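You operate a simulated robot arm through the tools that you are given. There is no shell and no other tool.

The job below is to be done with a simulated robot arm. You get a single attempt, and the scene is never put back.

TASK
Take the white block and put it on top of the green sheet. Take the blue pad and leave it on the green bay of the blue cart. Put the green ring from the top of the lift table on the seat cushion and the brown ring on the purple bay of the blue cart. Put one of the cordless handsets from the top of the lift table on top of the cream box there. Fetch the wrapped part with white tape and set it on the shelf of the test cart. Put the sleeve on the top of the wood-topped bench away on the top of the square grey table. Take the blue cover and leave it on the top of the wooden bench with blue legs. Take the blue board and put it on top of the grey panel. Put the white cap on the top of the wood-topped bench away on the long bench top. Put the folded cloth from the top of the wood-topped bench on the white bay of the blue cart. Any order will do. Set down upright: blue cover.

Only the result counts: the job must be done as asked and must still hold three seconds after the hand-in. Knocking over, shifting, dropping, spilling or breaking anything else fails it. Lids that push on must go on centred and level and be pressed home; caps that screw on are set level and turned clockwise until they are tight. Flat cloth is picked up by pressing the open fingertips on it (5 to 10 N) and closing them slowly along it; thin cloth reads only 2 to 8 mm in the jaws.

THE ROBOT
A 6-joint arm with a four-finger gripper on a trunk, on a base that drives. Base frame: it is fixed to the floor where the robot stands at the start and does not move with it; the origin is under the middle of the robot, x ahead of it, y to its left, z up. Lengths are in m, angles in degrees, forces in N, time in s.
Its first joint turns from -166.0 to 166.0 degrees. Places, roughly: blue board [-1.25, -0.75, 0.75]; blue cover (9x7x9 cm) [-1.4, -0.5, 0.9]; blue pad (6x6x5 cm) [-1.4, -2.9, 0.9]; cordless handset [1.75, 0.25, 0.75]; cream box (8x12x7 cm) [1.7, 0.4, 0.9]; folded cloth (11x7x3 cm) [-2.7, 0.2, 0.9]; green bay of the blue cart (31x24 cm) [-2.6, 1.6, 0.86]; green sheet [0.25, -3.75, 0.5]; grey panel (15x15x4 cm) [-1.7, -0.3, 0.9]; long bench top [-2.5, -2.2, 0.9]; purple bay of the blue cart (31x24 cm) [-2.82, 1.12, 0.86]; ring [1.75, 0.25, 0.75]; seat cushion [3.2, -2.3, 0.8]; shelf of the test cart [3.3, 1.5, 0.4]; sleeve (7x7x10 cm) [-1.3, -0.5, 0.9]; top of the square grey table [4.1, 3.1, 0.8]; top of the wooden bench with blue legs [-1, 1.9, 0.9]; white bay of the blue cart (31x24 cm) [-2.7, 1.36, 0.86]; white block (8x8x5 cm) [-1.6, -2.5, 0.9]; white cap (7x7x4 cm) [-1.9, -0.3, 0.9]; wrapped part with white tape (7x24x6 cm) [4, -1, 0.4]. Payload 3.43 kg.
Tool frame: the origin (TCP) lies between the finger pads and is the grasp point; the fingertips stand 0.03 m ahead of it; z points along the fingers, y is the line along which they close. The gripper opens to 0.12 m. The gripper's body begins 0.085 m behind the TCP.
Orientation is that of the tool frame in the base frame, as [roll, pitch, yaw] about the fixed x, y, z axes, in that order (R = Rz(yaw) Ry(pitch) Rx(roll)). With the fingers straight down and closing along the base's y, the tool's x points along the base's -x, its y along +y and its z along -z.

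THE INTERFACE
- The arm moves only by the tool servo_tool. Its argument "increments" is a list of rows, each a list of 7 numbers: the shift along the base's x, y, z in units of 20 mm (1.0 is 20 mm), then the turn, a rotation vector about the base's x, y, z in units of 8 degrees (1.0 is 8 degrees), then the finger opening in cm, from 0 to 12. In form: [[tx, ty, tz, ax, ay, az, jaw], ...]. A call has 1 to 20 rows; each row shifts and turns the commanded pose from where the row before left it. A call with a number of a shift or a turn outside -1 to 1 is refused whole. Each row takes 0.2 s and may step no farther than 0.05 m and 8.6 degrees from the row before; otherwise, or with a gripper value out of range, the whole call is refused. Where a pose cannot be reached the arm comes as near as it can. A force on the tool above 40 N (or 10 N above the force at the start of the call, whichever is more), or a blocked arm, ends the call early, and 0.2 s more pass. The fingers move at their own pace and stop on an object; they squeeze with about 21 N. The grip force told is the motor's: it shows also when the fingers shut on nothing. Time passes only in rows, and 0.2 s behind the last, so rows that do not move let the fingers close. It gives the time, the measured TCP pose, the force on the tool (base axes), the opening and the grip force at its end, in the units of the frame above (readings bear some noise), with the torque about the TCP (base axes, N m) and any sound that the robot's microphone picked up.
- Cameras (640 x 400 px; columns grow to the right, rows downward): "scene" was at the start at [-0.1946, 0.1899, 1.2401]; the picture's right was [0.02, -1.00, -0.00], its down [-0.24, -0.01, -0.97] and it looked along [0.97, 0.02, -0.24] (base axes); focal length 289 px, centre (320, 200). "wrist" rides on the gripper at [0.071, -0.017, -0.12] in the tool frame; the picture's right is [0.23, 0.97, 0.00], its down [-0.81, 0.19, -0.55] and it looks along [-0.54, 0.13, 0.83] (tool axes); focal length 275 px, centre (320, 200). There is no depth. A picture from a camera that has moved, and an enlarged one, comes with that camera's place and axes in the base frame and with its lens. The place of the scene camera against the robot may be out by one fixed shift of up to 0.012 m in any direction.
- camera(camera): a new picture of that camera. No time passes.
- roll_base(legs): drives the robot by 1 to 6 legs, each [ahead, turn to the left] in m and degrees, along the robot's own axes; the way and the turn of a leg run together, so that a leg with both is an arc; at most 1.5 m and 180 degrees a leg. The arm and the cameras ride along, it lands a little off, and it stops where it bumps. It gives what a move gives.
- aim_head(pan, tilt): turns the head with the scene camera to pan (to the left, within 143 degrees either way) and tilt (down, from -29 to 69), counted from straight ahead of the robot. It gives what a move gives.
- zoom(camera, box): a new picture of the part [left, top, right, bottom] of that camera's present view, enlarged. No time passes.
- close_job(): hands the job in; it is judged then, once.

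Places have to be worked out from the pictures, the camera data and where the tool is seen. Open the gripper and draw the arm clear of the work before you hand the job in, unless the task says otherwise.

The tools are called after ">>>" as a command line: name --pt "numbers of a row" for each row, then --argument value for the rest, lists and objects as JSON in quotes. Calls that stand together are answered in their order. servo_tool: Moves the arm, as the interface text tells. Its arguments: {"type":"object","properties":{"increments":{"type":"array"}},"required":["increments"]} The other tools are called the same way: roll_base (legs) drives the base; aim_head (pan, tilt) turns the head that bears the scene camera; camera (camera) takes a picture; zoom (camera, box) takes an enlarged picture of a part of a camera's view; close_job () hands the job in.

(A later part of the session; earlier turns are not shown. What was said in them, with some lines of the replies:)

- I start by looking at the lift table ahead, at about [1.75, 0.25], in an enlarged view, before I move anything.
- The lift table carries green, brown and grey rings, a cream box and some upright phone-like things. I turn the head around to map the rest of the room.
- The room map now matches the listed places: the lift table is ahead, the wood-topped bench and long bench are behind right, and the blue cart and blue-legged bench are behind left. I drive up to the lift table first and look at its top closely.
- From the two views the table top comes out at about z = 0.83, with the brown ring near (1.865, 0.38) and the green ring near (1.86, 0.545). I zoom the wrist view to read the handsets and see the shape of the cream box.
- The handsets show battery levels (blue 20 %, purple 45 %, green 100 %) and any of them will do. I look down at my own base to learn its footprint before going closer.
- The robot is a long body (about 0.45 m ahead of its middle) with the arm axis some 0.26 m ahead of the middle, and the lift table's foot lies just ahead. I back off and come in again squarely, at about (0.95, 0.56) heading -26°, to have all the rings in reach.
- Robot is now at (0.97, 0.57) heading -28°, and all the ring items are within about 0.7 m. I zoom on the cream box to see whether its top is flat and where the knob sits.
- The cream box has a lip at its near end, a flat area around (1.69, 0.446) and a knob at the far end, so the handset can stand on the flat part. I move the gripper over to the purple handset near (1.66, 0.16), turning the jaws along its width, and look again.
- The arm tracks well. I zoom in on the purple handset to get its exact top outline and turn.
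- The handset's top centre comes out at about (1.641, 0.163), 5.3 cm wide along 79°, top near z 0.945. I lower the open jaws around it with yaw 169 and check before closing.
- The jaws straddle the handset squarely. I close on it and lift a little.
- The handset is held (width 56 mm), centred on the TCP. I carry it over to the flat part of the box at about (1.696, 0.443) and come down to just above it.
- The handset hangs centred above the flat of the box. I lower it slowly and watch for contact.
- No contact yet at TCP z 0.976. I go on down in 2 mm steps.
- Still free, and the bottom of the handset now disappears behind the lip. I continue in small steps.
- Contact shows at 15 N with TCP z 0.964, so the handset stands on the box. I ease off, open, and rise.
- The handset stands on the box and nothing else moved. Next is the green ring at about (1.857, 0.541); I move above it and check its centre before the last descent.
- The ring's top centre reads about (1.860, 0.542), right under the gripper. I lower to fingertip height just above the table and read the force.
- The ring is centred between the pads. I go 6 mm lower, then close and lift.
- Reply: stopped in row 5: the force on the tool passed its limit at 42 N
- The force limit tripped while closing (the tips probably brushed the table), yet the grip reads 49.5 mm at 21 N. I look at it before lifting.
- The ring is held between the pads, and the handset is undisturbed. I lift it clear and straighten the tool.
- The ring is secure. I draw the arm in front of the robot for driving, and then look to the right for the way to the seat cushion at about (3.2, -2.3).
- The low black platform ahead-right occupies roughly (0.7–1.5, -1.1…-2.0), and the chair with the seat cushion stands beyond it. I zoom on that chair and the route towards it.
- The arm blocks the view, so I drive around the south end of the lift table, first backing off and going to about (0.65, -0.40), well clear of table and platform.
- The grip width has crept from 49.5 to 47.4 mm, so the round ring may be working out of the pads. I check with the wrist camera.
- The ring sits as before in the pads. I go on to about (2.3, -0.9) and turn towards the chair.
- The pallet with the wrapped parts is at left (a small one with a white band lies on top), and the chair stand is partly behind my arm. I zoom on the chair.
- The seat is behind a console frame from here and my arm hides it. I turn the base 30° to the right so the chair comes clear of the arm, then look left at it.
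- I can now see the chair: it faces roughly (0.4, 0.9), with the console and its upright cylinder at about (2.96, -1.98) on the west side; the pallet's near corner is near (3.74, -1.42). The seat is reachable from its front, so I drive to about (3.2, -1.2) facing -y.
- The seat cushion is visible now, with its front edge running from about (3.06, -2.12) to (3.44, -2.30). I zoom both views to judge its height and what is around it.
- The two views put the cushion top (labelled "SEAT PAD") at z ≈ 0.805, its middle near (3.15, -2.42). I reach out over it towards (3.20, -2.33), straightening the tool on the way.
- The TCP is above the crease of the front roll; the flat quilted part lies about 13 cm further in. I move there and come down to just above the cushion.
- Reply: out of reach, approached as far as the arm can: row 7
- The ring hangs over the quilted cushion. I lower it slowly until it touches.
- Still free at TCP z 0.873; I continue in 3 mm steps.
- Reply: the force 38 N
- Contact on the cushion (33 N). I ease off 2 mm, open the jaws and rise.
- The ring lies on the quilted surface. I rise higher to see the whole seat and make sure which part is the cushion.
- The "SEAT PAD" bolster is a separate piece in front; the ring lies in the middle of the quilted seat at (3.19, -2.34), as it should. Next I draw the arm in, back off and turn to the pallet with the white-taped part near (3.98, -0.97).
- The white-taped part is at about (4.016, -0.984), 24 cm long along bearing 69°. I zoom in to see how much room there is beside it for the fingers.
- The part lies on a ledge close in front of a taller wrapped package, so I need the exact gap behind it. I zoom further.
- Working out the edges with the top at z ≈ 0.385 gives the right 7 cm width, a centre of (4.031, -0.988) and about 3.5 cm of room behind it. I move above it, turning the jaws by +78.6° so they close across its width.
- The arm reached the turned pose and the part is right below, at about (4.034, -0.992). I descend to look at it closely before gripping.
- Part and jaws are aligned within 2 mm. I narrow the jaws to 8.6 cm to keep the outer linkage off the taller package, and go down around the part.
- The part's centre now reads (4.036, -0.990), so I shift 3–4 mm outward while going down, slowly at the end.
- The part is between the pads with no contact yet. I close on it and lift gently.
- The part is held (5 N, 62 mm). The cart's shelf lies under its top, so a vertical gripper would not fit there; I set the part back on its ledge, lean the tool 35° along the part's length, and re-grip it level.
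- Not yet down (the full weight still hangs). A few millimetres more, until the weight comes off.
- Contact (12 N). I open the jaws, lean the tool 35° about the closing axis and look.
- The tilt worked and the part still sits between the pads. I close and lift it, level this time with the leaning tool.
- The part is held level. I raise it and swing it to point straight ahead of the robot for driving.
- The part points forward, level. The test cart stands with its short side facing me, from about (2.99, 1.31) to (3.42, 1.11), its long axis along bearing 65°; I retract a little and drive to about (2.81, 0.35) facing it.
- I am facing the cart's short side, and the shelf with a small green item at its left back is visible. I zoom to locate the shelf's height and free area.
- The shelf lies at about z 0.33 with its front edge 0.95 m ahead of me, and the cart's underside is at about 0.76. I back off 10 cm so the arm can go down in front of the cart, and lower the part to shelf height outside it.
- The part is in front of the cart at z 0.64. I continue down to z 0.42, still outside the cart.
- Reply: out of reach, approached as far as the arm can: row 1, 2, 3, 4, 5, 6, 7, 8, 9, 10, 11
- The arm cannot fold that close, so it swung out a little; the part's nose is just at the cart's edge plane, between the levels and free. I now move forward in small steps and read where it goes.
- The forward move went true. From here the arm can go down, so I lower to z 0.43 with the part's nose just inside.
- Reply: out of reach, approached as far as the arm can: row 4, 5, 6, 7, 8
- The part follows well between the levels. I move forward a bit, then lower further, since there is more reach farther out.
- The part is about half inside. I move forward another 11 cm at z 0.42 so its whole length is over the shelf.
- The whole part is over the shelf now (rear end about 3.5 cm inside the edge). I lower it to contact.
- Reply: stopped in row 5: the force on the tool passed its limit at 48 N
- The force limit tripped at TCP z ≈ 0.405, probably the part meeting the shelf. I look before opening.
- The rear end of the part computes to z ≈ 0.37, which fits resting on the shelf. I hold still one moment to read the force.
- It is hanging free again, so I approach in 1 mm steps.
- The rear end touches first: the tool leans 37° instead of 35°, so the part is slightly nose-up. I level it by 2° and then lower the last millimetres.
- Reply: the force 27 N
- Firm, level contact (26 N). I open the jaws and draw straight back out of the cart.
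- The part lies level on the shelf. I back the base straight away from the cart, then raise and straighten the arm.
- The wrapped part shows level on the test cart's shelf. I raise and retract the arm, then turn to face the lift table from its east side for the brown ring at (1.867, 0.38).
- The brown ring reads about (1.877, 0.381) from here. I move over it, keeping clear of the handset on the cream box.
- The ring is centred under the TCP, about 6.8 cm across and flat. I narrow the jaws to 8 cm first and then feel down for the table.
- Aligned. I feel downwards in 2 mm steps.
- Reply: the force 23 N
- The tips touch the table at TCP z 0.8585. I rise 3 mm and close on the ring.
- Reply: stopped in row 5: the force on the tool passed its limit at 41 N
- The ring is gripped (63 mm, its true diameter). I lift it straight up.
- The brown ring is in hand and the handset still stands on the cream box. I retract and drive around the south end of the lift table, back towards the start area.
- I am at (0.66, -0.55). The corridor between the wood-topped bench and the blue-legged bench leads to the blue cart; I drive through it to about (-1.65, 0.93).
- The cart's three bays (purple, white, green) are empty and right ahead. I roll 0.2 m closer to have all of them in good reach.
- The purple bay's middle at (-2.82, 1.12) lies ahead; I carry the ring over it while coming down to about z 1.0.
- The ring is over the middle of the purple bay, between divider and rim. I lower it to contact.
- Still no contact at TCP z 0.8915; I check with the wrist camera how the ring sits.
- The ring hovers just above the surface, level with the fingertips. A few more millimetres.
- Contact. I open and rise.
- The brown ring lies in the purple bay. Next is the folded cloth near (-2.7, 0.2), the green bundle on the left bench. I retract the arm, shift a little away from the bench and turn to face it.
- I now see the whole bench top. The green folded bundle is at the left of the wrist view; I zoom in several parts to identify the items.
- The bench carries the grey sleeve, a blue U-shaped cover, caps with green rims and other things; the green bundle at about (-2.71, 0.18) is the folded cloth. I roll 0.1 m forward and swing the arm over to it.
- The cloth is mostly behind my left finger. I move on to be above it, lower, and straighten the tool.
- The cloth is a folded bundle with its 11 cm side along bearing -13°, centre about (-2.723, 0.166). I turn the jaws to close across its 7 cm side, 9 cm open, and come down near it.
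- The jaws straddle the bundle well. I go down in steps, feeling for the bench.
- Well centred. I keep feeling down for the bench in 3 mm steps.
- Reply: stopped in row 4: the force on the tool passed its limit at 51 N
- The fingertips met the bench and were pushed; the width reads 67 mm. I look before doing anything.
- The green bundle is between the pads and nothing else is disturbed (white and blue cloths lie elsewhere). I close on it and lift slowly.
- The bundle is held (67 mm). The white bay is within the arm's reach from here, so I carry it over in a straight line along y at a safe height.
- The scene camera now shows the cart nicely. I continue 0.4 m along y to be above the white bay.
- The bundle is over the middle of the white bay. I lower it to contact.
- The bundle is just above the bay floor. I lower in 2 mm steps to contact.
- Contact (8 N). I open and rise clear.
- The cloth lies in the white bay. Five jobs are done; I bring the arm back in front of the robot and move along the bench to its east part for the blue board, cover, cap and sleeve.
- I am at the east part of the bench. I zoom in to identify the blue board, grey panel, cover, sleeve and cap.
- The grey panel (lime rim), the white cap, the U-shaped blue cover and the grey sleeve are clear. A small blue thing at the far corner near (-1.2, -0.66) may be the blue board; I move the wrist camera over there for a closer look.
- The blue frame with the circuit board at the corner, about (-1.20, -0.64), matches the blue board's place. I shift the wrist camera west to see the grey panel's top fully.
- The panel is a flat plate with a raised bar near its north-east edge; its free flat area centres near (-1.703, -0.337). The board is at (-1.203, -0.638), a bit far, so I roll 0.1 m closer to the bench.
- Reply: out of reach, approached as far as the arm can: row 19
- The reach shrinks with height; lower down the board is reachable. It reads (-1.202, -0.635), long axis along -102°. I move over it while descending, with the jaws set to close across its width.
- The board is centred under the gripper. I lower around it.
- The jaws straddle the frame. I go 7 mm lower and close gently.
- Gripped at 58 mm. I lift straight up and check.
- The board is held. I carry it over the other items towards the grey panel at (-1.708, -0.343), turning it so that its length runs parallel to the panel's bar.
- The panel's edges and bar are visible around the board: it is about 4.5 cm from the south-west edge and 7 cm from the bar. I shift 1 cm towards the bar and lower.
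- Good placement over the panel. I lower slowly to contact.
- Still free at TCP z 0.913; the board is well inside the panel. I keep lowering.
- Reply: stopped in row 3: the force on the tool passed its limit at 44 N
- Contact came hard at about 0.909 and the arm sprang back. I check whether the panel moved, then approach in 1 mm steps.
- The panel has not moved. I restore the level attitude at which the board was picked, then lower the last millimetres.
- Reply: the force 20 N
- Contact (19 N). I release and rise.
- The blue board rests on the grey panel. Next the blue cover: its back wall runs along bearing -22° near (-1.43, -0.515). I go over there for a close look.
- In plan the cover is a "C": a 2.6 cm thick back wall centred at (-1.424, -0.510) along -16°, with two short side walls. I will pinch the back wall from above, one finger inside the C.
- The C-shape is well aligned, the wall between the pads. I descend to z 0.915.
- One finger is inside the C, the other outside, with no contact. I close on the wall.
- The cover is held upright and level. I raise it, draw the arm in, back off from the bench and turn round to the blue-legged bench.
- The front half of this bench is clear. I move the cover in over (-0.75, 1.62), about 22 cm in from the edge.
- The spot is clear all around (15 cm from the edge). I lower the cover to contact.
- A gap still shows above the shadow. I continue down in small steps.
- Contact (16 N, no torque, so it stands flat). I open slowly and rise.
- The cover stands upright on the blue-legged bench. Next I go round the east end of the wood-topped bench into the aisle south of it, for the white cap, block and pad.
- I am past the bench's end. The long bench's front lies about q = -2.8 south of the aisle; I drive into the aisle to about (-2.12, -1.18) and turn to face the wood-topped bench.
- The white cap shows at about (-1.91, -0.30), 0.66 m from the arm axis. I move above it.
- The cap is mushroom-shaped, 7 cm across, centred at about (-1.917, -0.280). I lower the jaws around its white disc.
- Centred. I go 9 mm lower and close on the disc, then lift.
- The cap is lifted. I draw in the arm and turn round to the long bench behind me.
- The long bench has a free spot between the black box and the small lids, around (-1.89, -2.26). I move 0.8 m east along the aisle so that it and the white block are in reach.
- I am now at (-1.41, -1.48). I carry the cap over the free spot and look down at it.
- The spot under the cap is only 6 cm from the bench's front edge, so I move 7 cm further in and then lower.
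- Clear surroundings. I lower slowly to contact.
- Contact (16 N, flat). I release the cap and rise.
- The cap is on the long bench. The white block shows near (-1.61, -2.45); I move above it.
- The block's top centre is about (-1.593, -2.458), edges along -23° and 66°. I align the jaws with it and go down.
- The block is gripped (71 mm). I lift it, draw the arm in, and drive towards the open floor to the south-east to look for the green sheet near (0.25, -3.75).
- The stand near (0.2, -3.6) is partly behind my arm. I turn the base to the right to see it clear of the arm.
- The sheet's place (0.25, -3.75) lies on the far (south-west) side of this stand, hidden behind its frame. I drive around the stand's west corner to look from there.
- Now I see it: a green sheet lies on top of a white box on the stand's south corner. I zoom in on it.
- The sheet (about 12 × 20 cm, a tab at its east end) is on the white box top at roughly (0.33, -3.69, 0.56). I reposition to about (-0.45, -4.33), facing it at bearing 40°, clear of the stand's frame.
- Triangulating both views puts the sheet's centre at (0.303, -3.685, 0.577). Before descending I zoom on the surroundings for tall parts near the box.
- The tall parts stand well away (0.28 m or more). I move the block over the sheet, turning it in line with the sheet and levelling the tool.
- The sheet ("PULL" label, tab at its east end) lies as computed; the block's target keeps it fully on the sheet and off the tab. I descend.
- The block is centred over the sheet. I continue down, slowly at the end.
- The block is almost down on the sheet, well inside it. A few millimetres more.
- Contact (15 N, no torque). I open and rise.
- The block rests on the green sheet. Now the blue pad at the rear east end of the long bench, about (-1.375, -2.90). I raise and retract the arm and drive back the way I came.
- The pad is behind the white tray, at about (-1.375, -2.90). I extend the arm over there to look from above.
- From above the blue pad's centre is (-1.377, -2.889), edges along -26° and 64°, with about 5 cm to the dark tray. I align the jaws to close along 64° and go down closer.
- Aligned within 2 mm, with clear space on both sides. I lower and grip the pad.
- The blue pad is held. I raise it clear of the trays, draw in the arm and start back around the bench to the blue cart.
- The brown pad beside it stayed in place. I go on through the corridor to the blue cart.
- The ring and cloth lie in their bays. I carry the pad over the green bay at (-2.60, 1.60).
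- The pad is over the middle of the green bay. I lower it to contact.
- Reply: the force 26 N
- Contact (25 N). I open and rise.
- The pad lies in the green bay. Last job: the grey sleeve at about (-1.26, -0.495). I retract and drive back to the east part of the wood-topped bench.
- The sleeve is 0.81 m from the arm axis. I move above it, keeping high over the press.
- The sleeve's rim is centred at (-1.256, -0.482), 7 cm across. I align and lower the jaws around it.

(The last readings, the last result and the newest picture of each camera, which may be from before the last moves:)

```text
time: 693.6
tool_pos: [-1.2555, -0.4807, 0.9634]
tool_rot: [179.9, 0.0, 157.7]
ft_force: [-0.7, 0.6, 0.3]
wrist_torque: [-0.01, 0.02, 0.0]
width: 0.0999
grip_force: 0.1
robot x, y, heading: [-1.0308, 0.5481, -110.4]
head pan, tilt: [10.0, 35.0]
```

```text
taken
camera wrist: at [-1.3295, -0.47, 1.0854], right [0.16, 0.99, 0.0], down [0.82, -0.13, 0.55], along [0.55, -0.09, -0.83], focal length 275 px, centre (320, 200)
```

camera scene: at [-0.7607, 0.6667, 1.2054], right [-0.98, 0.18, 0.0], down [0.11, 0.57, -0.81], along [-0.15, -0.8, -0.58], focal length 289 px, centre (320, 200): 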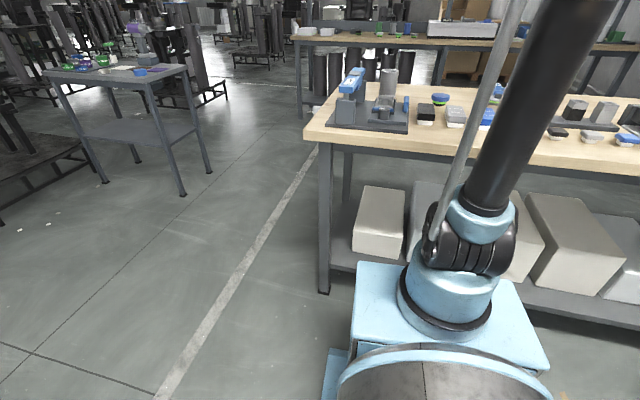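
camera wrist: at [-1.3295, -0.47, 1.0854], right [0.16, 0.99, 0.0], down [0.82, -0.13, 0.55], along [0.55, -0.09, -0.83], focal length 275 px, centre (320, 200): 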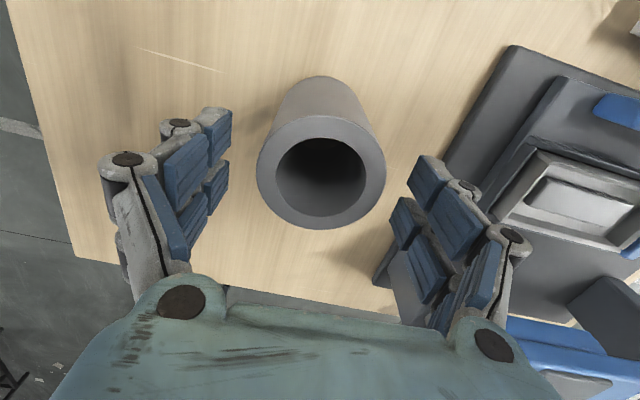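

>>> servo_tool --pt "-0.05 -0.05 -0.9 0 0 0 10" --pt "0 0 -0.9 0 0 0 10" --pt "0 0 -0.8 0 0 0 10" --pt "0 0 0 0 0 0 9" --pt "0 0 0 0 0 0 8" --pt "0 0 0 0 0 0 7" --pt "0 0 0 0 0 0 6" --pt "0 0 0 0 0 0 5" --pt "0 0 0 0 0 0 5"

>>> camera --camera "wrist"

```text
time: 695.6
tool_pos: [-1.2566, -0.4817, 0.911]
tool_rot: [180.0, 0.1, 157.7]
ft_force: [1.6, -0.1, 1.6]
wrist_torque: [0.1, 0.1, 0.02]
width: 0.0657
grip_force: 20.7
robot x, y, heading: [-1.0298, 0.5412, -110.8]
head pan, tilt: [10.0, 35.0]
```

```text
taken
camera wrist: at [-1.3295, -0.4707, 1.0332], right [0.16, 0.99, 0.0], down [0.82, -0.13, 0.55], along [0.55, -0.09, -0.83], focal length 275 px, centre (320, 200)
```

wrist: 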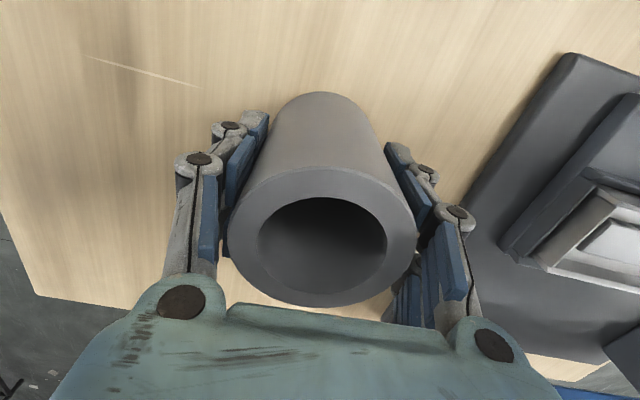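

The sleeve is gripped (66 mm). I lift it high enough to pass over the press and draw the arm in.

>>> servo_tool --pt "0 0 0.3 0 0 0 5" --pt "0 0 0.7 0 0 0 5" --pt "0 0 1 0 0 0 5" --pt "0 0 1 0 0 0 5" --pt "0 0 1 0 0 0 5" --pt "0 0 1 0 0 0 5" --pt "0 0 1 0 0 0 5" --pt "0 0 1 0 0 0 5" --pt "0 0 1 0 0 0 5" --pt "0 0 1 0 0 0 5" --pt "0 0 1 0 0 0 5" --pt "0 0 1 0 0 0 5" --pt "0 0.3 1 0 0 0 5"

>>> camera --camera "wrist"

>>> servo_tool --pt "-0.08 1 0.2 0 0 0 5" --pt "-0.08 1 0.2 0 0 0 5" --pt "-0.08 1 0.2 0 0 0 5" --pt "-0.08 1 0.2 0 0 0 5" --pt "-0.08 1 0.2 0 0 0 5" --pt "-0.08 1 0.2 0 0 0 5" --pt "-0.08 1 0.2 0 0 0 5" --pt "-0.08 1 0.2 0 0 0 5" --pt "-0.08 1 0.2 0 0 0 5" --pt "-0.08 1 0.2 0 0 0 5" --pt "-0.08 1 0 0 0 0 5" --pt "-0.08 1 0 0 0 0 5" --pt "-0.08 1 0 0 0 0 5" --pt "-0.08 1 0 0 0 0 5" --pt "-0.08 1 0 0 0 0 5" --pt "-0.08 1 0 0 0 0 5" --pt "-0.08 1 0 0 0 0 5"

```text
time: 698.4
tool_pos: [-1.2565, -0.4769, 1.1504]
tool_rot: [180.0, -0.1, 157.7]
ft_force: [0.5, -0.3, -1.3]
wrist_torque: [0.04, 0.0, 0.0]
width: 0.0658
grip_force: 21.4
robot x, y, heading: [-1.0317, 0.5458, -110.7]
head pan, tilt: [10.0, 35.0]
```

```text
taken
camera wrist: at [-1.3287, -0.4651, 1.2729], right [0.16, 0.99, 0.0], down [0.82, -0.13, 0.55], along [0.55, -0.09, -0.83], focal length 275 px, centre (320, 200)
```

wrist: 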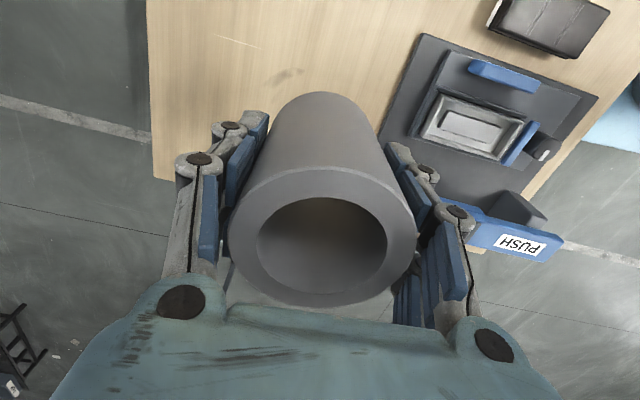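

```text
time: 702.0
tool_pos: [-1.2833, -0.1367, 1.1907]
tool_rot: [-179.9, 0.0, 157.7]
ft_force: [0.3, -0.6, -1.8]
wrist_torque: [0.05, 0.0, 0.01]
width: 0.0656
grip_force: 21.2
robot x, y, heading: [-1.034, 0.5485, -110.6]
head pan, tilt: [10.0, 35.0]
```

The sleeve is in hand, upright. I back away from the bench and drive out east, towards the square grey table at about (4.1, 3.1), stopping north of the lift table to look.

>>> roll_base --legs '[[-0.12, 0], [0, 110], [1.09, 0], [0, 35], [1.3, 0], [1.2, 0]]'

>>> aim_head --pan 0 --tilt 15

>>> camera --camera "scene"

>>> camera --camera "wrist"

```text
time: 727.4
tool_pos: [2.6944, 2.5091, 1.1899]
tool_rot: [180.0, 0.1, -56.0]
ft_force: [0.1, -0.2, -2.0]
wrist_torque: [0.02, 0.0, 0.0]
width: 0.065
grip_force: 21.6
robot x, y, heading: [2.1051, 2.0777, 35.7]
head pan, tilt: [10.0, 35.0]
```

```text
time: 728.2
tool_pos: [2.6806, 2.5011, 1.1997]
tool_rot: [-179.4, 0.0, -55.9]
ft_force: [0.4, 0.1, -1.9]
wrist_torque: [0.0, 0.01, 0.01]
width: 0.0649
grip_force: 21.3
robot x, y, heading: [2.1077, 2.0811, 36.0]
head pan, tilt: [0.0, 15.0]
```

```text
taken
camera scene: at [1.8379, 2.1144, 1.2372], right [0.59, -0.81, 0.0], down [-0.22, -0.16, -0.96], along [0.78, 0.56, -0.27], focal length 289 px, centre (320, 200)
```

scene: 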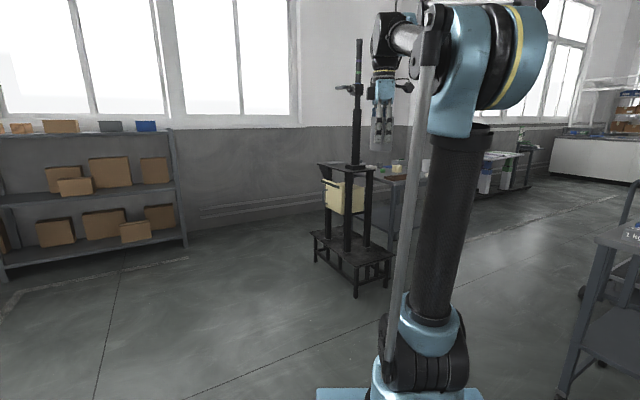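

```text
taken
camera wrist: at [2.734, 2.4509, 1.3209], right [-0.68, -0.74, -0.01], down [-0.62, 0.56, 0.55], along [-0.4, 0.38, -0.83], focal length 275 px, centre (320, 200)
```

wrist: 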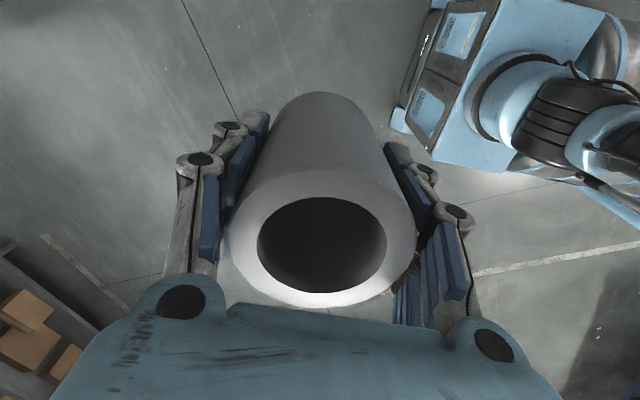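

The stand with the cream box is at about (3.45–4.1, 2.8–3.5) and the grey table stands right of it, behind my arm. I turn right a little to see the table.

>>> roll_base --legs '[[0, -40]]'

>>> aim_head --pan 25 --tilt 15

>>> camera --camera "scene"

>>> zoom --camera "scene" --box '[240, 90, 480, 300]'

```text
time: 730.7
tool_pos: [2.8198, 2.0281, 1.1991]
tool_rot: [-179.3, 0.0, -96.1]
ft_force: [-0.3, 0.3, -1.4]
wrist_torque: [0.02, 0.02, 0.01]
width: 0.0651
grip_force: 21.2
robot x, y, heading: [2.1049, 2.0877, -4.7]
head pan, tilt: [0.0, 15.0]
```

```text
time: 731.6
tool_pos: [2.8054, 2.0303, 1.2083]
tool_rot: [-178.6, 0.0, -96.1]
ft_force: [-0.1, -0.4, -1.1]
wrist_torque: [0.04, 0.0, -0.01]
width: 0.065
grip_force: 21.2
robot x, y, heading: [2.103, 2.0826, -4.5]
head pan, tilt: [25.0, 15.0]
```

```text
taken
camera scene: at [1.9229, 2.3273, 1.2374], right [0.35, -0.94, -0.01], down [-0.26, -0.09, -0.96], along [0.9, 0.34, -0.27], focal length 289 px, centre (320, 200)
```

scene: 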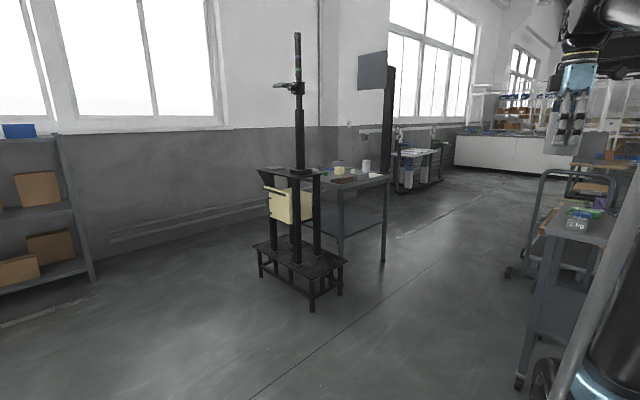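

```text
1.90 times, centred on (360, 195) of scene
camera zoom: at [1.9229, 2.3273, 1.2374], right [0.35, -0.94, -0.01], down [-0.26, -0.09, -0.96], along [0.9, 0.34, -0.27], focal length 551 px, centre (244, 210)
```

zoom: 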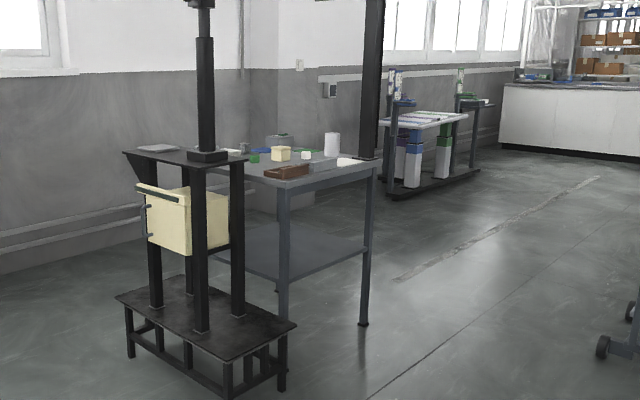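

The square grey table's near edge runs from about (3.70, 2.85) to (4.33, 2.61), with free surface near (4.02, 2.83) right of the brown tray. I drive to about (3.2, 2.35), facing it at 30°, between the stand and the test cart.

>>> roll_base --legs '[[0, 18], [0.7, 0], [0.43, 0], [0, 16.5]]'

>>> aim_head --pan 0 --tilt 30

>>> camera --camera "scene"

>>> camera --camera "wrist"

```text
time: 739.9
tool_pos: [3.8091, 2.7003, 1.208]
tool_rot: [-178.6, 0.0, -61.4]
ft_force: [-0.5, 0.3, -1.6]
wrist_torque: [0.02, 0.03, -0.02]
width: 0.0647
grip_force: 21.0
robot x, y, heading: [3.2047, 2.3485, 30.6]
head pan, tilt: [25.0, 15.0]
```

```text
time: 740.8
tool_pos: [3.7956, 2.6924, 1.2167]
tool_rot: [-177.8, 0.0, -61.3]
ft_force: [0.5, 0.8, -1.4]
wrist_torque: [0.05, 0.03, -0.03]
width: 0.0645
grip_force: 21.0
robot x, y, heading: [3.202, 2.3454, 30.6]
head pan, tilt: [0.0, 30.0]
```

```text
taken
camera scene: at [2.9396, 2.404, 1.2132], right [0.51, -0.86, 0.0], down [-0.44, -0.26, -0.86], along [0.74, 0.44, -0.51], focal length 289 px, centre (320, 200)
```

scene: 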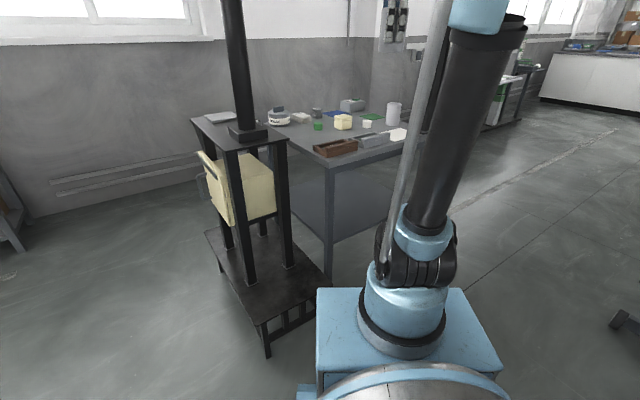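

```text
taken
camera wrist: at [3.8397, 2.6366, 1.3378], right [-0.74, -0.67, -0.04], down [-0.57, 0.61, 0.55], along [-0.34, 0.43, -0.84], focal length 275 px, centre (320, 200)
```

wrist: 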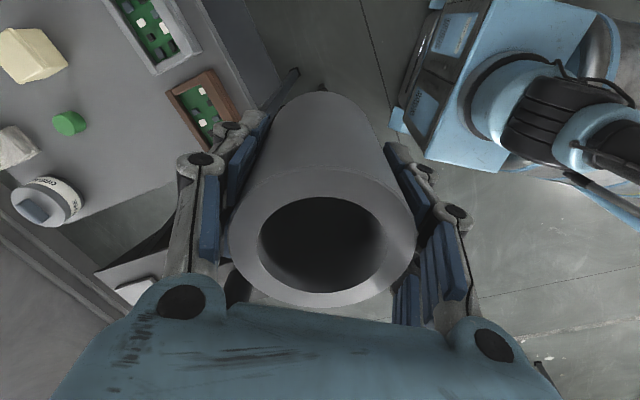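

>>> zoom --camera "scene" --box '[260, 90, 440, 200]'

>>> zoom --camera "wrist" --box '[0, 0, 300, 240]'

```text
3.56 times, centred on (350, 145) of scene
camera zoom: at [2.9396, 2.404, 1.2132], right [0.51, -0.86, 0.0], down [-0.44, -0.26, -0.86], along [0.74, 0.44, -0.51], focal length 1029 px, centre (213, 396)
```

zoom: 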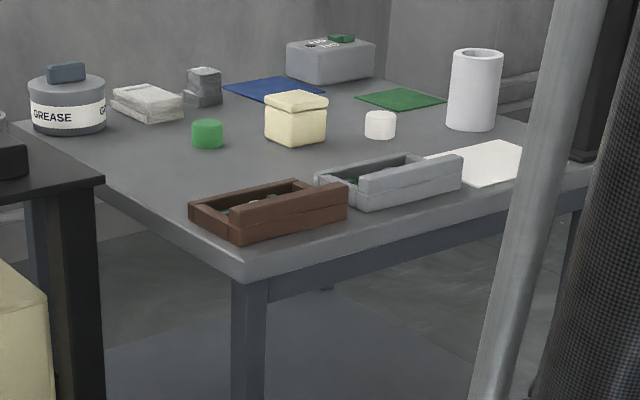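

```text
1.67 times, centred on (150, 120) of wrist
camera zoom: at [3.8397, 2.6366, 1.3378], right [-0.74, -0.67, -0.04], down [-0.57, 0.61, 0.55], along [-0.34, 0.43, -0.84], focal length 459 px, centre (603, 333)
```

zoom: 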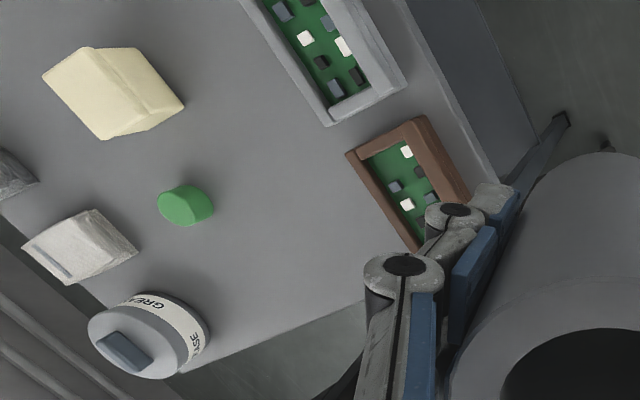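

Mapping the table's items, there is a free spot at about (3.98, 3.06), behind the brown frame, with at least 6 cm to everything. I carry the sleeve there, turning the jaws by 90° so that they can open freely.

>>> servo_tool --pt "0.46 0.92 -0.2 0 0 -0.5625 5" --pt "0.46 0.92 -0.2 0 0 -0.5625 5" --pt "0.46 0.92 -0.2 0 0 -0.5625 5" --pt "0.46 0.92 -0.2 0 0 -0.5625 5" --pt "0.46 0.92 -0.2 0 0 -0.5625 5" --pt "0.46 0.92 -0.2 0 0 -0.5625 5" --pt "0.46 0.92 -0.3 0 0 -0.5625 5" --pt "0.46 0.92 -0.3 0 0 -0.5625 5" --pt "0.46 0.92 -0.3 0 0 -0.5625 5" --pt "0.46 0.92 -0.3 0 0 -0.5625 5" --pt "0.46 0.92 -0.3 0 0 -0.5625 5" --pt "0.46 0.92 -0.3 0 0 -0.5625 5" --pt "0.46 0.92 -0.3 0 0 -0.5625 5" --pt "0.46 0.92 -0.3 0 0 -0.5625 5" --pt "0.46 0.92 -0.3 0 0 -0.5625 5" --pt "0.46 0.92 -0.3 0 0 -0.5625 5" --pt "0.46 0.92 -0.3 0 0 -0.5625 5" --pt "0.46 0.92 -0.3 0 0 -0.5625 5" --pt "0.46 0.92 -0.3 0 0 -0.5625 5" --pt "0.46 0.92 -0.3 0 0 -0.5625 5"

>>> camera --camera "wrist"

>>> zoom --camera "scene" --box '[260, 60, 440, 180]'

```text
time: 745.0
tool_pos: [3.9787, 3.0613, 1.1074]
tool_rot: [-177.8, 0.1, -151.4]
ft_force: [-0.3, -0.8, -1.5]
wrist_torque: [0.05, -0.03, -0.01]
width: 0.0645
grip_force: 20.4
robot x, y, heading: [3.2059, 2.345, 30.4]
head pan, tilt: [0.0, 30.0]
```

```text
taken
camera wrist: at [3.9212, 3.0168, 1.2302], right [-0.67, 0.74, -0.04], down [0.61, 0.57, 0.55], along [0.43, 0.34, -0.84], focal length 275 px, centre (320, 200)
```

wrist: 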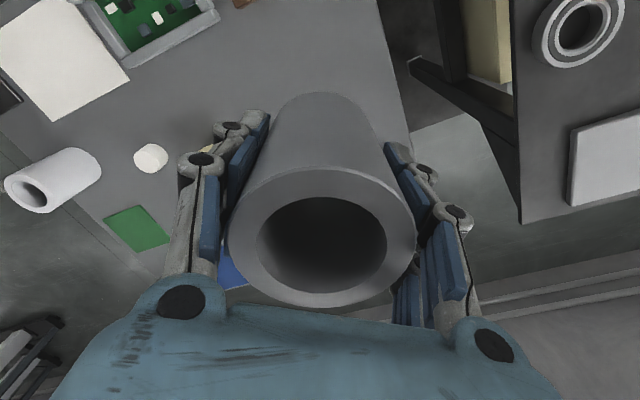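

```text
3.33 times, centred on (350, 120) of scene
camera zoom: at [2.9394, 2.4038, 1.2131], right [0.51, -0.86, 0.0], down [-0.44, -0.26, -0.86], along [0.74, 0.44, -0.51], focal length 965 px, centre (220, 467)
```

zoom: 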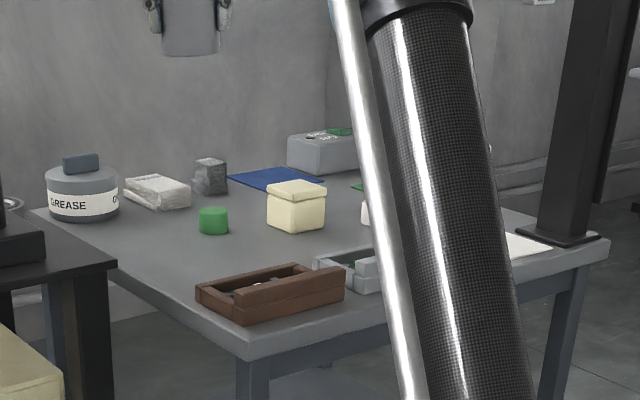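

The spot under the sleeve is free, 10 cm from the table's left edge. I level the tool and lower.

>>> servo_tool --pt "0 0 -0.8 0.08 0.044 0 5" --pt "0 0 -0.8 0.08 0.044 0 5" --pt "0 0 -0.8 0.08 0.044 0 5" --pt "0 0 -1 0 0 0 5" --pt "0 0 -1 0 0 0 5" --pt "0 0 -1 0 0 0 5" --pt "0 0 -1 0 0 0 5" --pt "0 0 -1 0 0 0 5" --pt "0 0 -1 0 0 0 5"

>>> camera --camera "wrist"

>>> zoom --camera "scene" --box '[260, 60, 440, 180]'

```text
time: 747.0
tool_pos: [3.9785, 3.0604, 0.9376]
tool_rot: [180.0, -0.1, -151.4]
ft_force: [-0.1, 0.3, -1.6]
wrist_torque: [0.02, -0.01, 0.02]
width: 0.0643
grip_force: 21.3
robot x, y, heading: [3.2059, 2.3425, 30.7]
head pan, tilt: [0.0, 30.0]
```

```text
taken
camera wrist: at [3.9235, 3.0115, 1.0593], right [-0.67, 0.74, 0.0], down [0.62, 0.56, 0.55], along [0.41, 0.37, -0.83], focal length 275 px, centre (320, 200)
```

wrist: 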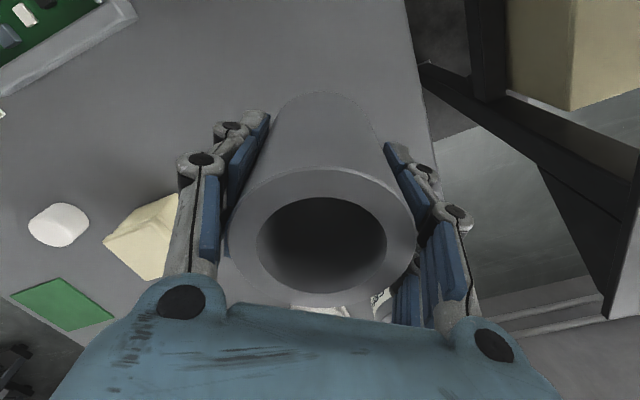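

```text
3.33 times, centred on (350, 120) of scene
camera zoom: at [2.9396, 2.404, 1.2132], right [0.51, -0.86, 0.0], down [-0.44, -0.26, -0.86], along [0.74, 0.44, -0.51], focal length 965 px, centre (220, 467)
```

zoom: 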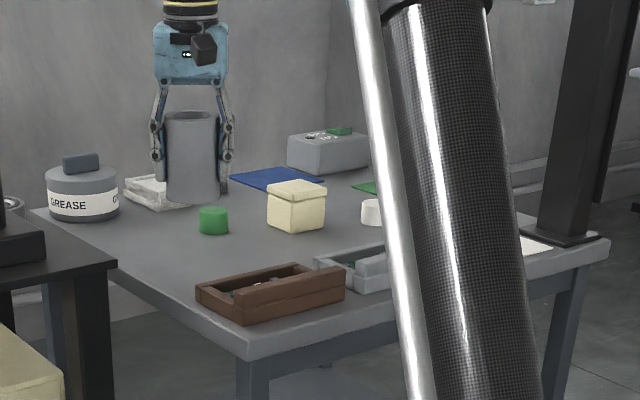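

The landing point is open table surface. I continue slowly to contact.

>>> servo_tool --pt "0 0 -1 0 0 0 5" --pt "0 0 -0.8 0 0 0 5" --pt "0 0 -0.5 0 0 0 5" --pt "0 0 -0.3 0 0 0 5" --pt "0 0 -0.2 0 0 0 5"

>>> zoom --camera "scene" --box '[260, 60, 440, 180]'

```text
time: 748.2
tool_pos: [3.9785, 3.0598, 0.8833]
tool_rot: [-180.0, 0.0, -151.4]
ft_force: [0.1, -0.5, -2.3]
wrist_torque: [0.0, 0.0, -0.02]
width: 0.0643
grip_force: 21.3
robot x, y, heading: [3.2075, 2.3438, 30.5]
head pan, tilt: [0.0, 30.0]
```

```text
3.33 times, centred on (350, 120) of scene
camera zoom: at [2.9397, 2.404, 1.2132], right [0.51, -0.86, 0.0], down [-0.44, -0.26, -0.86], along [0.74, 0.44, -0.51], focal length 965 px, centre (220, 467)
```

zoom: 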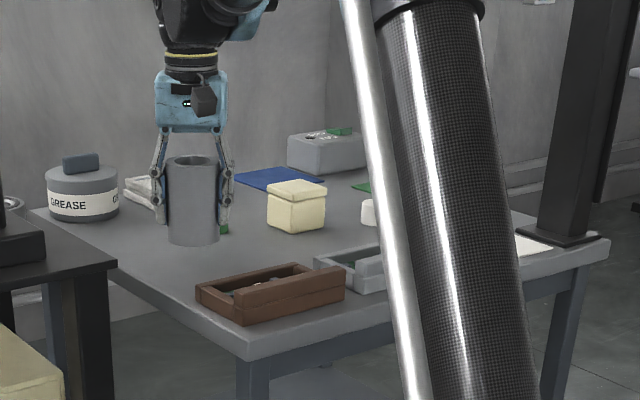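

>>> servo_tool --pt "0 0 -0.2 0 0 0 5" --pt "0 0 -0.15 0 0 0 5" --pt "0 0 -0.15 0 0 0 5" --pt "0 0 -0.1 0 0 0 5"

```text
time: 749.2
tool_pos: [3.9787, 3.0616, 0.8708]
tool_rot: [-180.0, 0.0, -151.4]
ft_force: [0.0, 0.5, -2.3]
wrist_torque: [0.03, -0.06, 0.0]
width: 0.0641
grip_force: 20.7
robot x, y, heading: [3.2064, 2.3473, 30.5]
head pan, tilt: [0.0, 30.0]
```

>>> servo_tool --pt "0 0 -0.12 0 0 0 5" --pt "0 0 -0.1 0 0 0 5" --pt "0 0 -0.1 0 0 0 5" --pt "0 0 -0.1 0 0 0 5"

```text
time: 750.2
tool_pos: [3.9788, 3.0611, 0.8625]
tool_rot: [179.9, 0.1, -151.4]
ft_force: [0.1, 0.1, -1.4]
wrist_torque: [0.03, -0.04, 0.01]
width: 0.0643
grip_force: 20.8
robot x, y, heading: [3.207, 2.345, 30.4]
head pan, tilt: [0.0, 30.0]
```

>>> servo_tool --pt "0 0 -0.1 0 0 0 5" --pt "0 0 -0.1 0 0 0 5" --pt "0 0 -0.1 0 0 0 5"

>>> zoom --camera "scene" --box '[280, 80, 380, 150]'

```text
time: 751.0
tool_pos: [3.9797, 3.0607, 0.8571]
tool_rot: [180.0, -0.1, -151.4]
ft_force: [-0.3, 0.1, -1.7]
wrist_torque: [0.0, -0.02, -0.01]
width: 0.0647
grip_force: 21.0
robot x, y, heading: [3.2036, 2.3463, 30.7]
head pan, tilt: [0.0, 30.0]
```

```text
5.71 times, centred on (330, 115) of scene
camera zoom: at [2.9397, 2.4041, 1.2132], right [0.51, -0.86, 0.0], down [-0.44, -0.26, -0.86], along [0.74, 0.44, -0.51], focal length 1654 px, centre (263, 686)
```

zoom: 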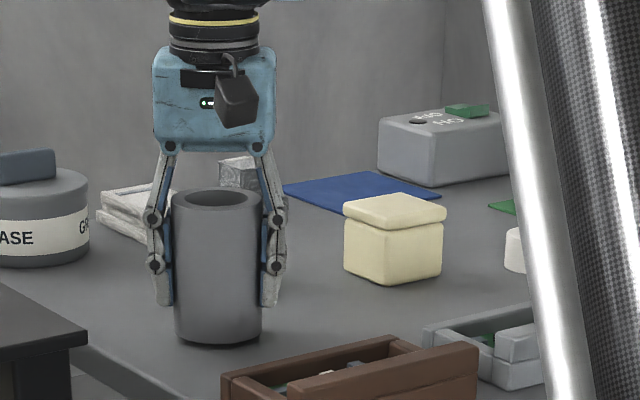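

>>> servo_tool --pt "0 0 -0.1 0 0 0 5" --pt "0 0 -0.1 0 0 0 5" --pt "0 0 -0.1 0 0 0 5"

```text
time: 751.8
tool_pos: [3.9789, 3.0613, 0.852]
tool_rot: [-179.9, 0.0, -151.4]
ft_force: [1.8, 0.4, 11.8]
wrist_torque: [-0.02, -0.08, 0.16]
width: 0.0641
grip_force: 20.9
robot x, y, heading: [3.2081, 2.3484, 30.5]
head pan, tilt: [0.0, 30.0]
```

Contact (12 N), standing flat. I open the jaws and rise.

>>> servo_tool --pt "0 0 0.03 0 0 0 6.8" --pt "0 0 0 0 0 0 8" --pt "0 0 0 0 0 0 9" --pt "0 0 0 0 0 0 9.5" --pt "0 0 0.5 0 0 0 9.5" --pt "0 0 1 0 0 0 9.5" --pt "0 0 1 0 0 0 9.5" --pt "0 0 1 0 0 0 9.5" --pt "0 0 1 0 0 0 9.5" --pt "0 0 1 0 0 0 9.5" --pt "0 0 1 0 0 0 9.5" --pt "0 0 1 0 0 0 12" --pt "0 0 1 0 0 0 12" --pt "0 0 1 0 0 0 12" --pt "0 0 1 0 0 0 12" --pt "0 0 1 0 0 0 12"

>>> camera --camera "wrist"

>>> zoom --camera "scene" --box '[260, 60, 440, 180]'

```text
time: 755.2
tool_pos: [3.9795, 3.0616, 1.0825]
tool_rot: [-180.0, -0.1, -151.5]
ft_force: [0.6, 0.1, -0.1]
wrist_torque: [-0.01, 0.0, -0.02]
width: 0.1203
grip_force: 0.1
robot x, y, heading: [3.2062, 2.3444, 30.5]
head pan, tilt: [0.0, 30.0]
```

```text
taken
camera wrist: at [3.9241, 3.0113, 1.2036], right [-0.67, 0.74, 0.0], down [0.62, 0.56, 0.55], along [0.41, 0.37, -0.83], focal length 275 px, centre (320, 200)
```

wrist: 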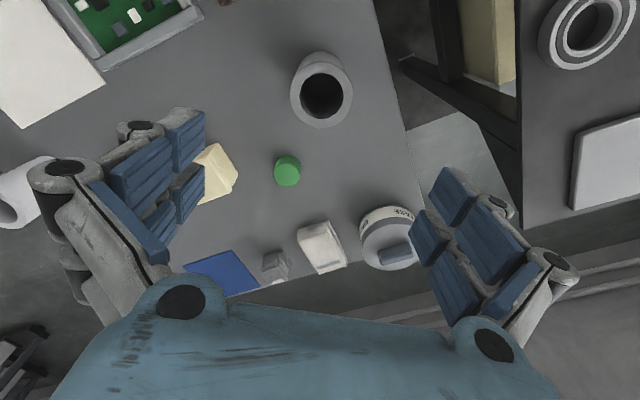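

```text
3.33 times, centred on (350, 120) of scene
camera zoom: at [2.9397, 2.4041, 1.2132], right [0.51, -0.86, 0.0], down [-0.44, -0.26, -0.86], along [0.74, 0.44, -0.51], focal length 965 px, centre (220, 467)
```

zoom: 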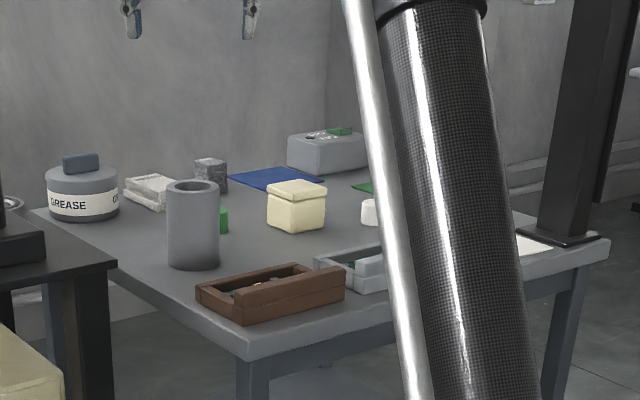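

The sleeve stands free on the square grey table; that was the last job. I draw the open gripper clear of the table before handing in.

>>> servo_tool --pt "0 0 1 0 0 0 12" --pt "0 0 1 0 0 0 12" --pt "-0.74 -0.97 0.3 0 0 0 12" --pt "-0.74 -0.97 0.3 0 0 0 12" --pt "-0.74 -0.97 0.3 0 0 0 12" --pt "-0.74 -0.97 0.3 0 0 0 12" --pt "-0.74 -0.97 0.3 0 0 0 12" --pt "-0.74 -0.97 0.3 0 0 0 12" --pt "-0.74 -0.97 0.3 0 0 0 12" --pt "-0.74 -0.97 0.3 0 0 0 12" --pt "-0.74 -0.97 0.3 0 0 0 12" --pt "-0.74 -0.97 0.3 0 0 0 12" --pt "-0.74 -0.97 0 0 0 0 12" --pt "-0.74 -0.97 0 0 0 0 12" --pt "-0.74 -0.97 0 0 0 0 12" --pt "-0.74 -0.97 0 0 0 0 12" --pt "-0.74 -0.97 0 0 0 0 12" --pt "-0.74 -0.97 0 0 0 0 12"

>>> roll_base --legs '[[-0.5, 0]]'

>>> aim_head --pan -120 --tilt 20

>>> camera --camera "scene"

```text
time: 759.0
tool_pos: [3.7428, 2.7515, 1.1825]
tool_rot: [180.0, 0.0, -151.4]
ft_force: [0.7, 0.2, -0.3]
wrist_torque: [-0.01, 0.02, -0.01]
width: 0.1201
grip_force: 0.0
robot x, y, heading: [3.2052, 2.3429, 30.5]
head pan, tilt: [0.0, 30.0]
```

```text
time: 762.0
tool_pos: [3.3081, 2.4918, 1.184]
tool_rot: [-180.0, 0.0, -151.6]
ft_force: [0.4, -0.6, 0.5]
wrist_torque: [0.02, 0.01, 0.02]
width: 0.1201
grip_force: 0.0
robot x, y, heading: [2.7706, 2.0913, 29.9]
head pan, tilt: [0.0, 30.0]
```

```text
time: 764.0
tool_pos: [3.2952, 2.4846, 1.192]
tool_rot: [-180.0, 0.7, -151.5]
ft_force: [0.2, -0.1, 0.4]
wrist_torque: [-0.02, 0.0, 0.0]
width: 0.12
grip_force: 0.0
robot x, y, heading: [2.7655, 2.0889, 30.3]
head pan, tilt: [-120.0, 20.0]
```

```text
taken
camera scene: at [2.4245, 2.0102, 1.231], right [-1.0, 0.0, 0.01], down [-0.01, 0.34, -0.94], along [0.0, -0.94, -0.34], focal length 289 px, centre (320, 200)
```

scene: 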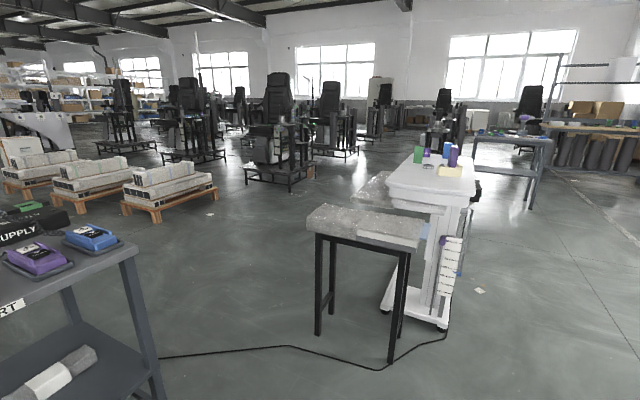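

From here I can check earlier results: the wrapped part on the shelf and the handset on the cream box. I zoom in on those and the chair.

>>> zoom --camera "scene" --box '[380, 130, 500, 210]'

>>> zoom --camera "scene" --box '[230, 60, 350, 200]'

>>> zoom --camera "scene" --box '[0, 190, 180, 400]'

```text
5.00 times, centred on (440, 170) of scene
camera zoom: at [2.4245, 2.0102, 1.231], right [-1.0, 0.0, 0.01], down [-0.01, 0.34, -0.94], along [0.0, -0.94, -0.34], focal length 1447 px, centre (-280, 350)
```

zoom: 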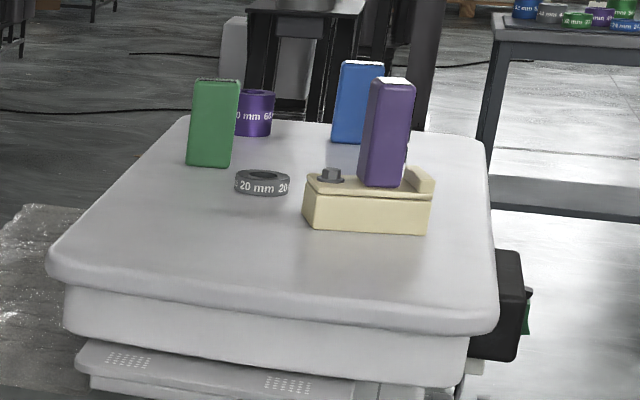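

```text
2.86 times, centred on (290, 130) of scene
camera zoom: at [2.4245, 2.0102, 1.231], right [-1.0, 0.0, 0.01], down [-0.01, 0.34, -0.94], along [0.0, -0.94, -0.34], focal length 827 px, centre (406, 400)
```

zoom: 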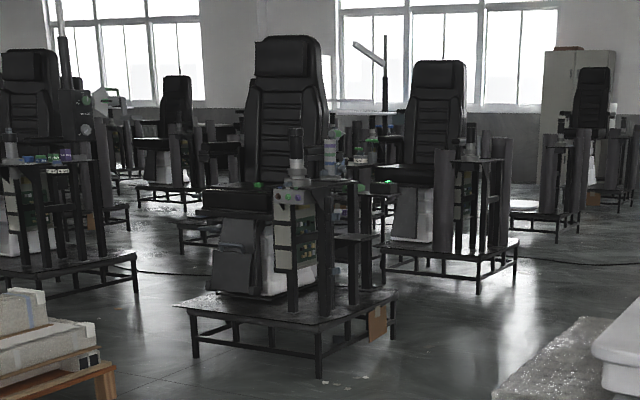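

```text
1.90 times, centred on (90, 295) of scene
camera zoom: at [2.4245, 2.0102, 1.231], right [-1.0, 0.0, 0.01], down [-0.01, 0.34, -0.94], along [0.0, -0.94, -0.34], focal length 551 px, centre (758, 19)
```

zoom: 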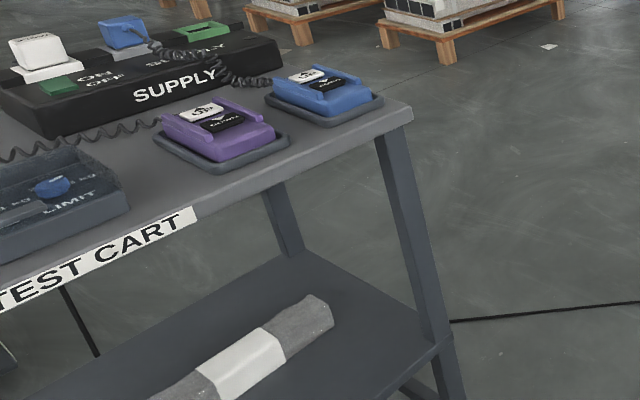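

The handset stands on the cream box, the wrapped part lies on the TEST CART's shelf and the green ring shows on the seat. The gripper is open and clear of everything, so I hand the job in.

>>> close_job

```text
The job is handed in.
```

All eleven placements are done and the job is handed in. The gripper is open and the arm is clear of everything. No result of the judging has come back.

I looked again at the handset, the wrapped part and the green ring just before handing in. Everything else I saw in place right after setting it down.

| Item | Where it is now |
|---|---|
| White block | On the green sheet, on the white box of the southern stand |
| Blue pad | In the green bay of the blue cart |
| Green ring | In the middle of the quilted seat, behind the separate bolster labelled "SEAT PAD" |
| Brown ring | In the purple bay of the blue cart |
| Cordless handset (the purple one, 45 %) | Standing on the flat part of the cream box |
| Wrapped part with white tape | Lying level on the shelf of the test cart |
| Sleeve | Standing on the square grey table |
| Blue cover | Standing upright on the wooden bench with blue legs |
| Blue board | On the flat area of the grey panel |
| White cap | On the long bench top |
| Folded cloth (the green one) | In the white bay of the blue cart |

- **Blue board:** no size was given for it. I took it to be the blue frame with a circuit board that lay at the bench corner, since that matched the listed place.
- **Force stops:** the tool force limit tripped five times, at 41 to 51 N. It happened while gripping the two rings and the cloth, and while setting down the wrapped part and the board. The pictures afterwards showed nothing else moved.
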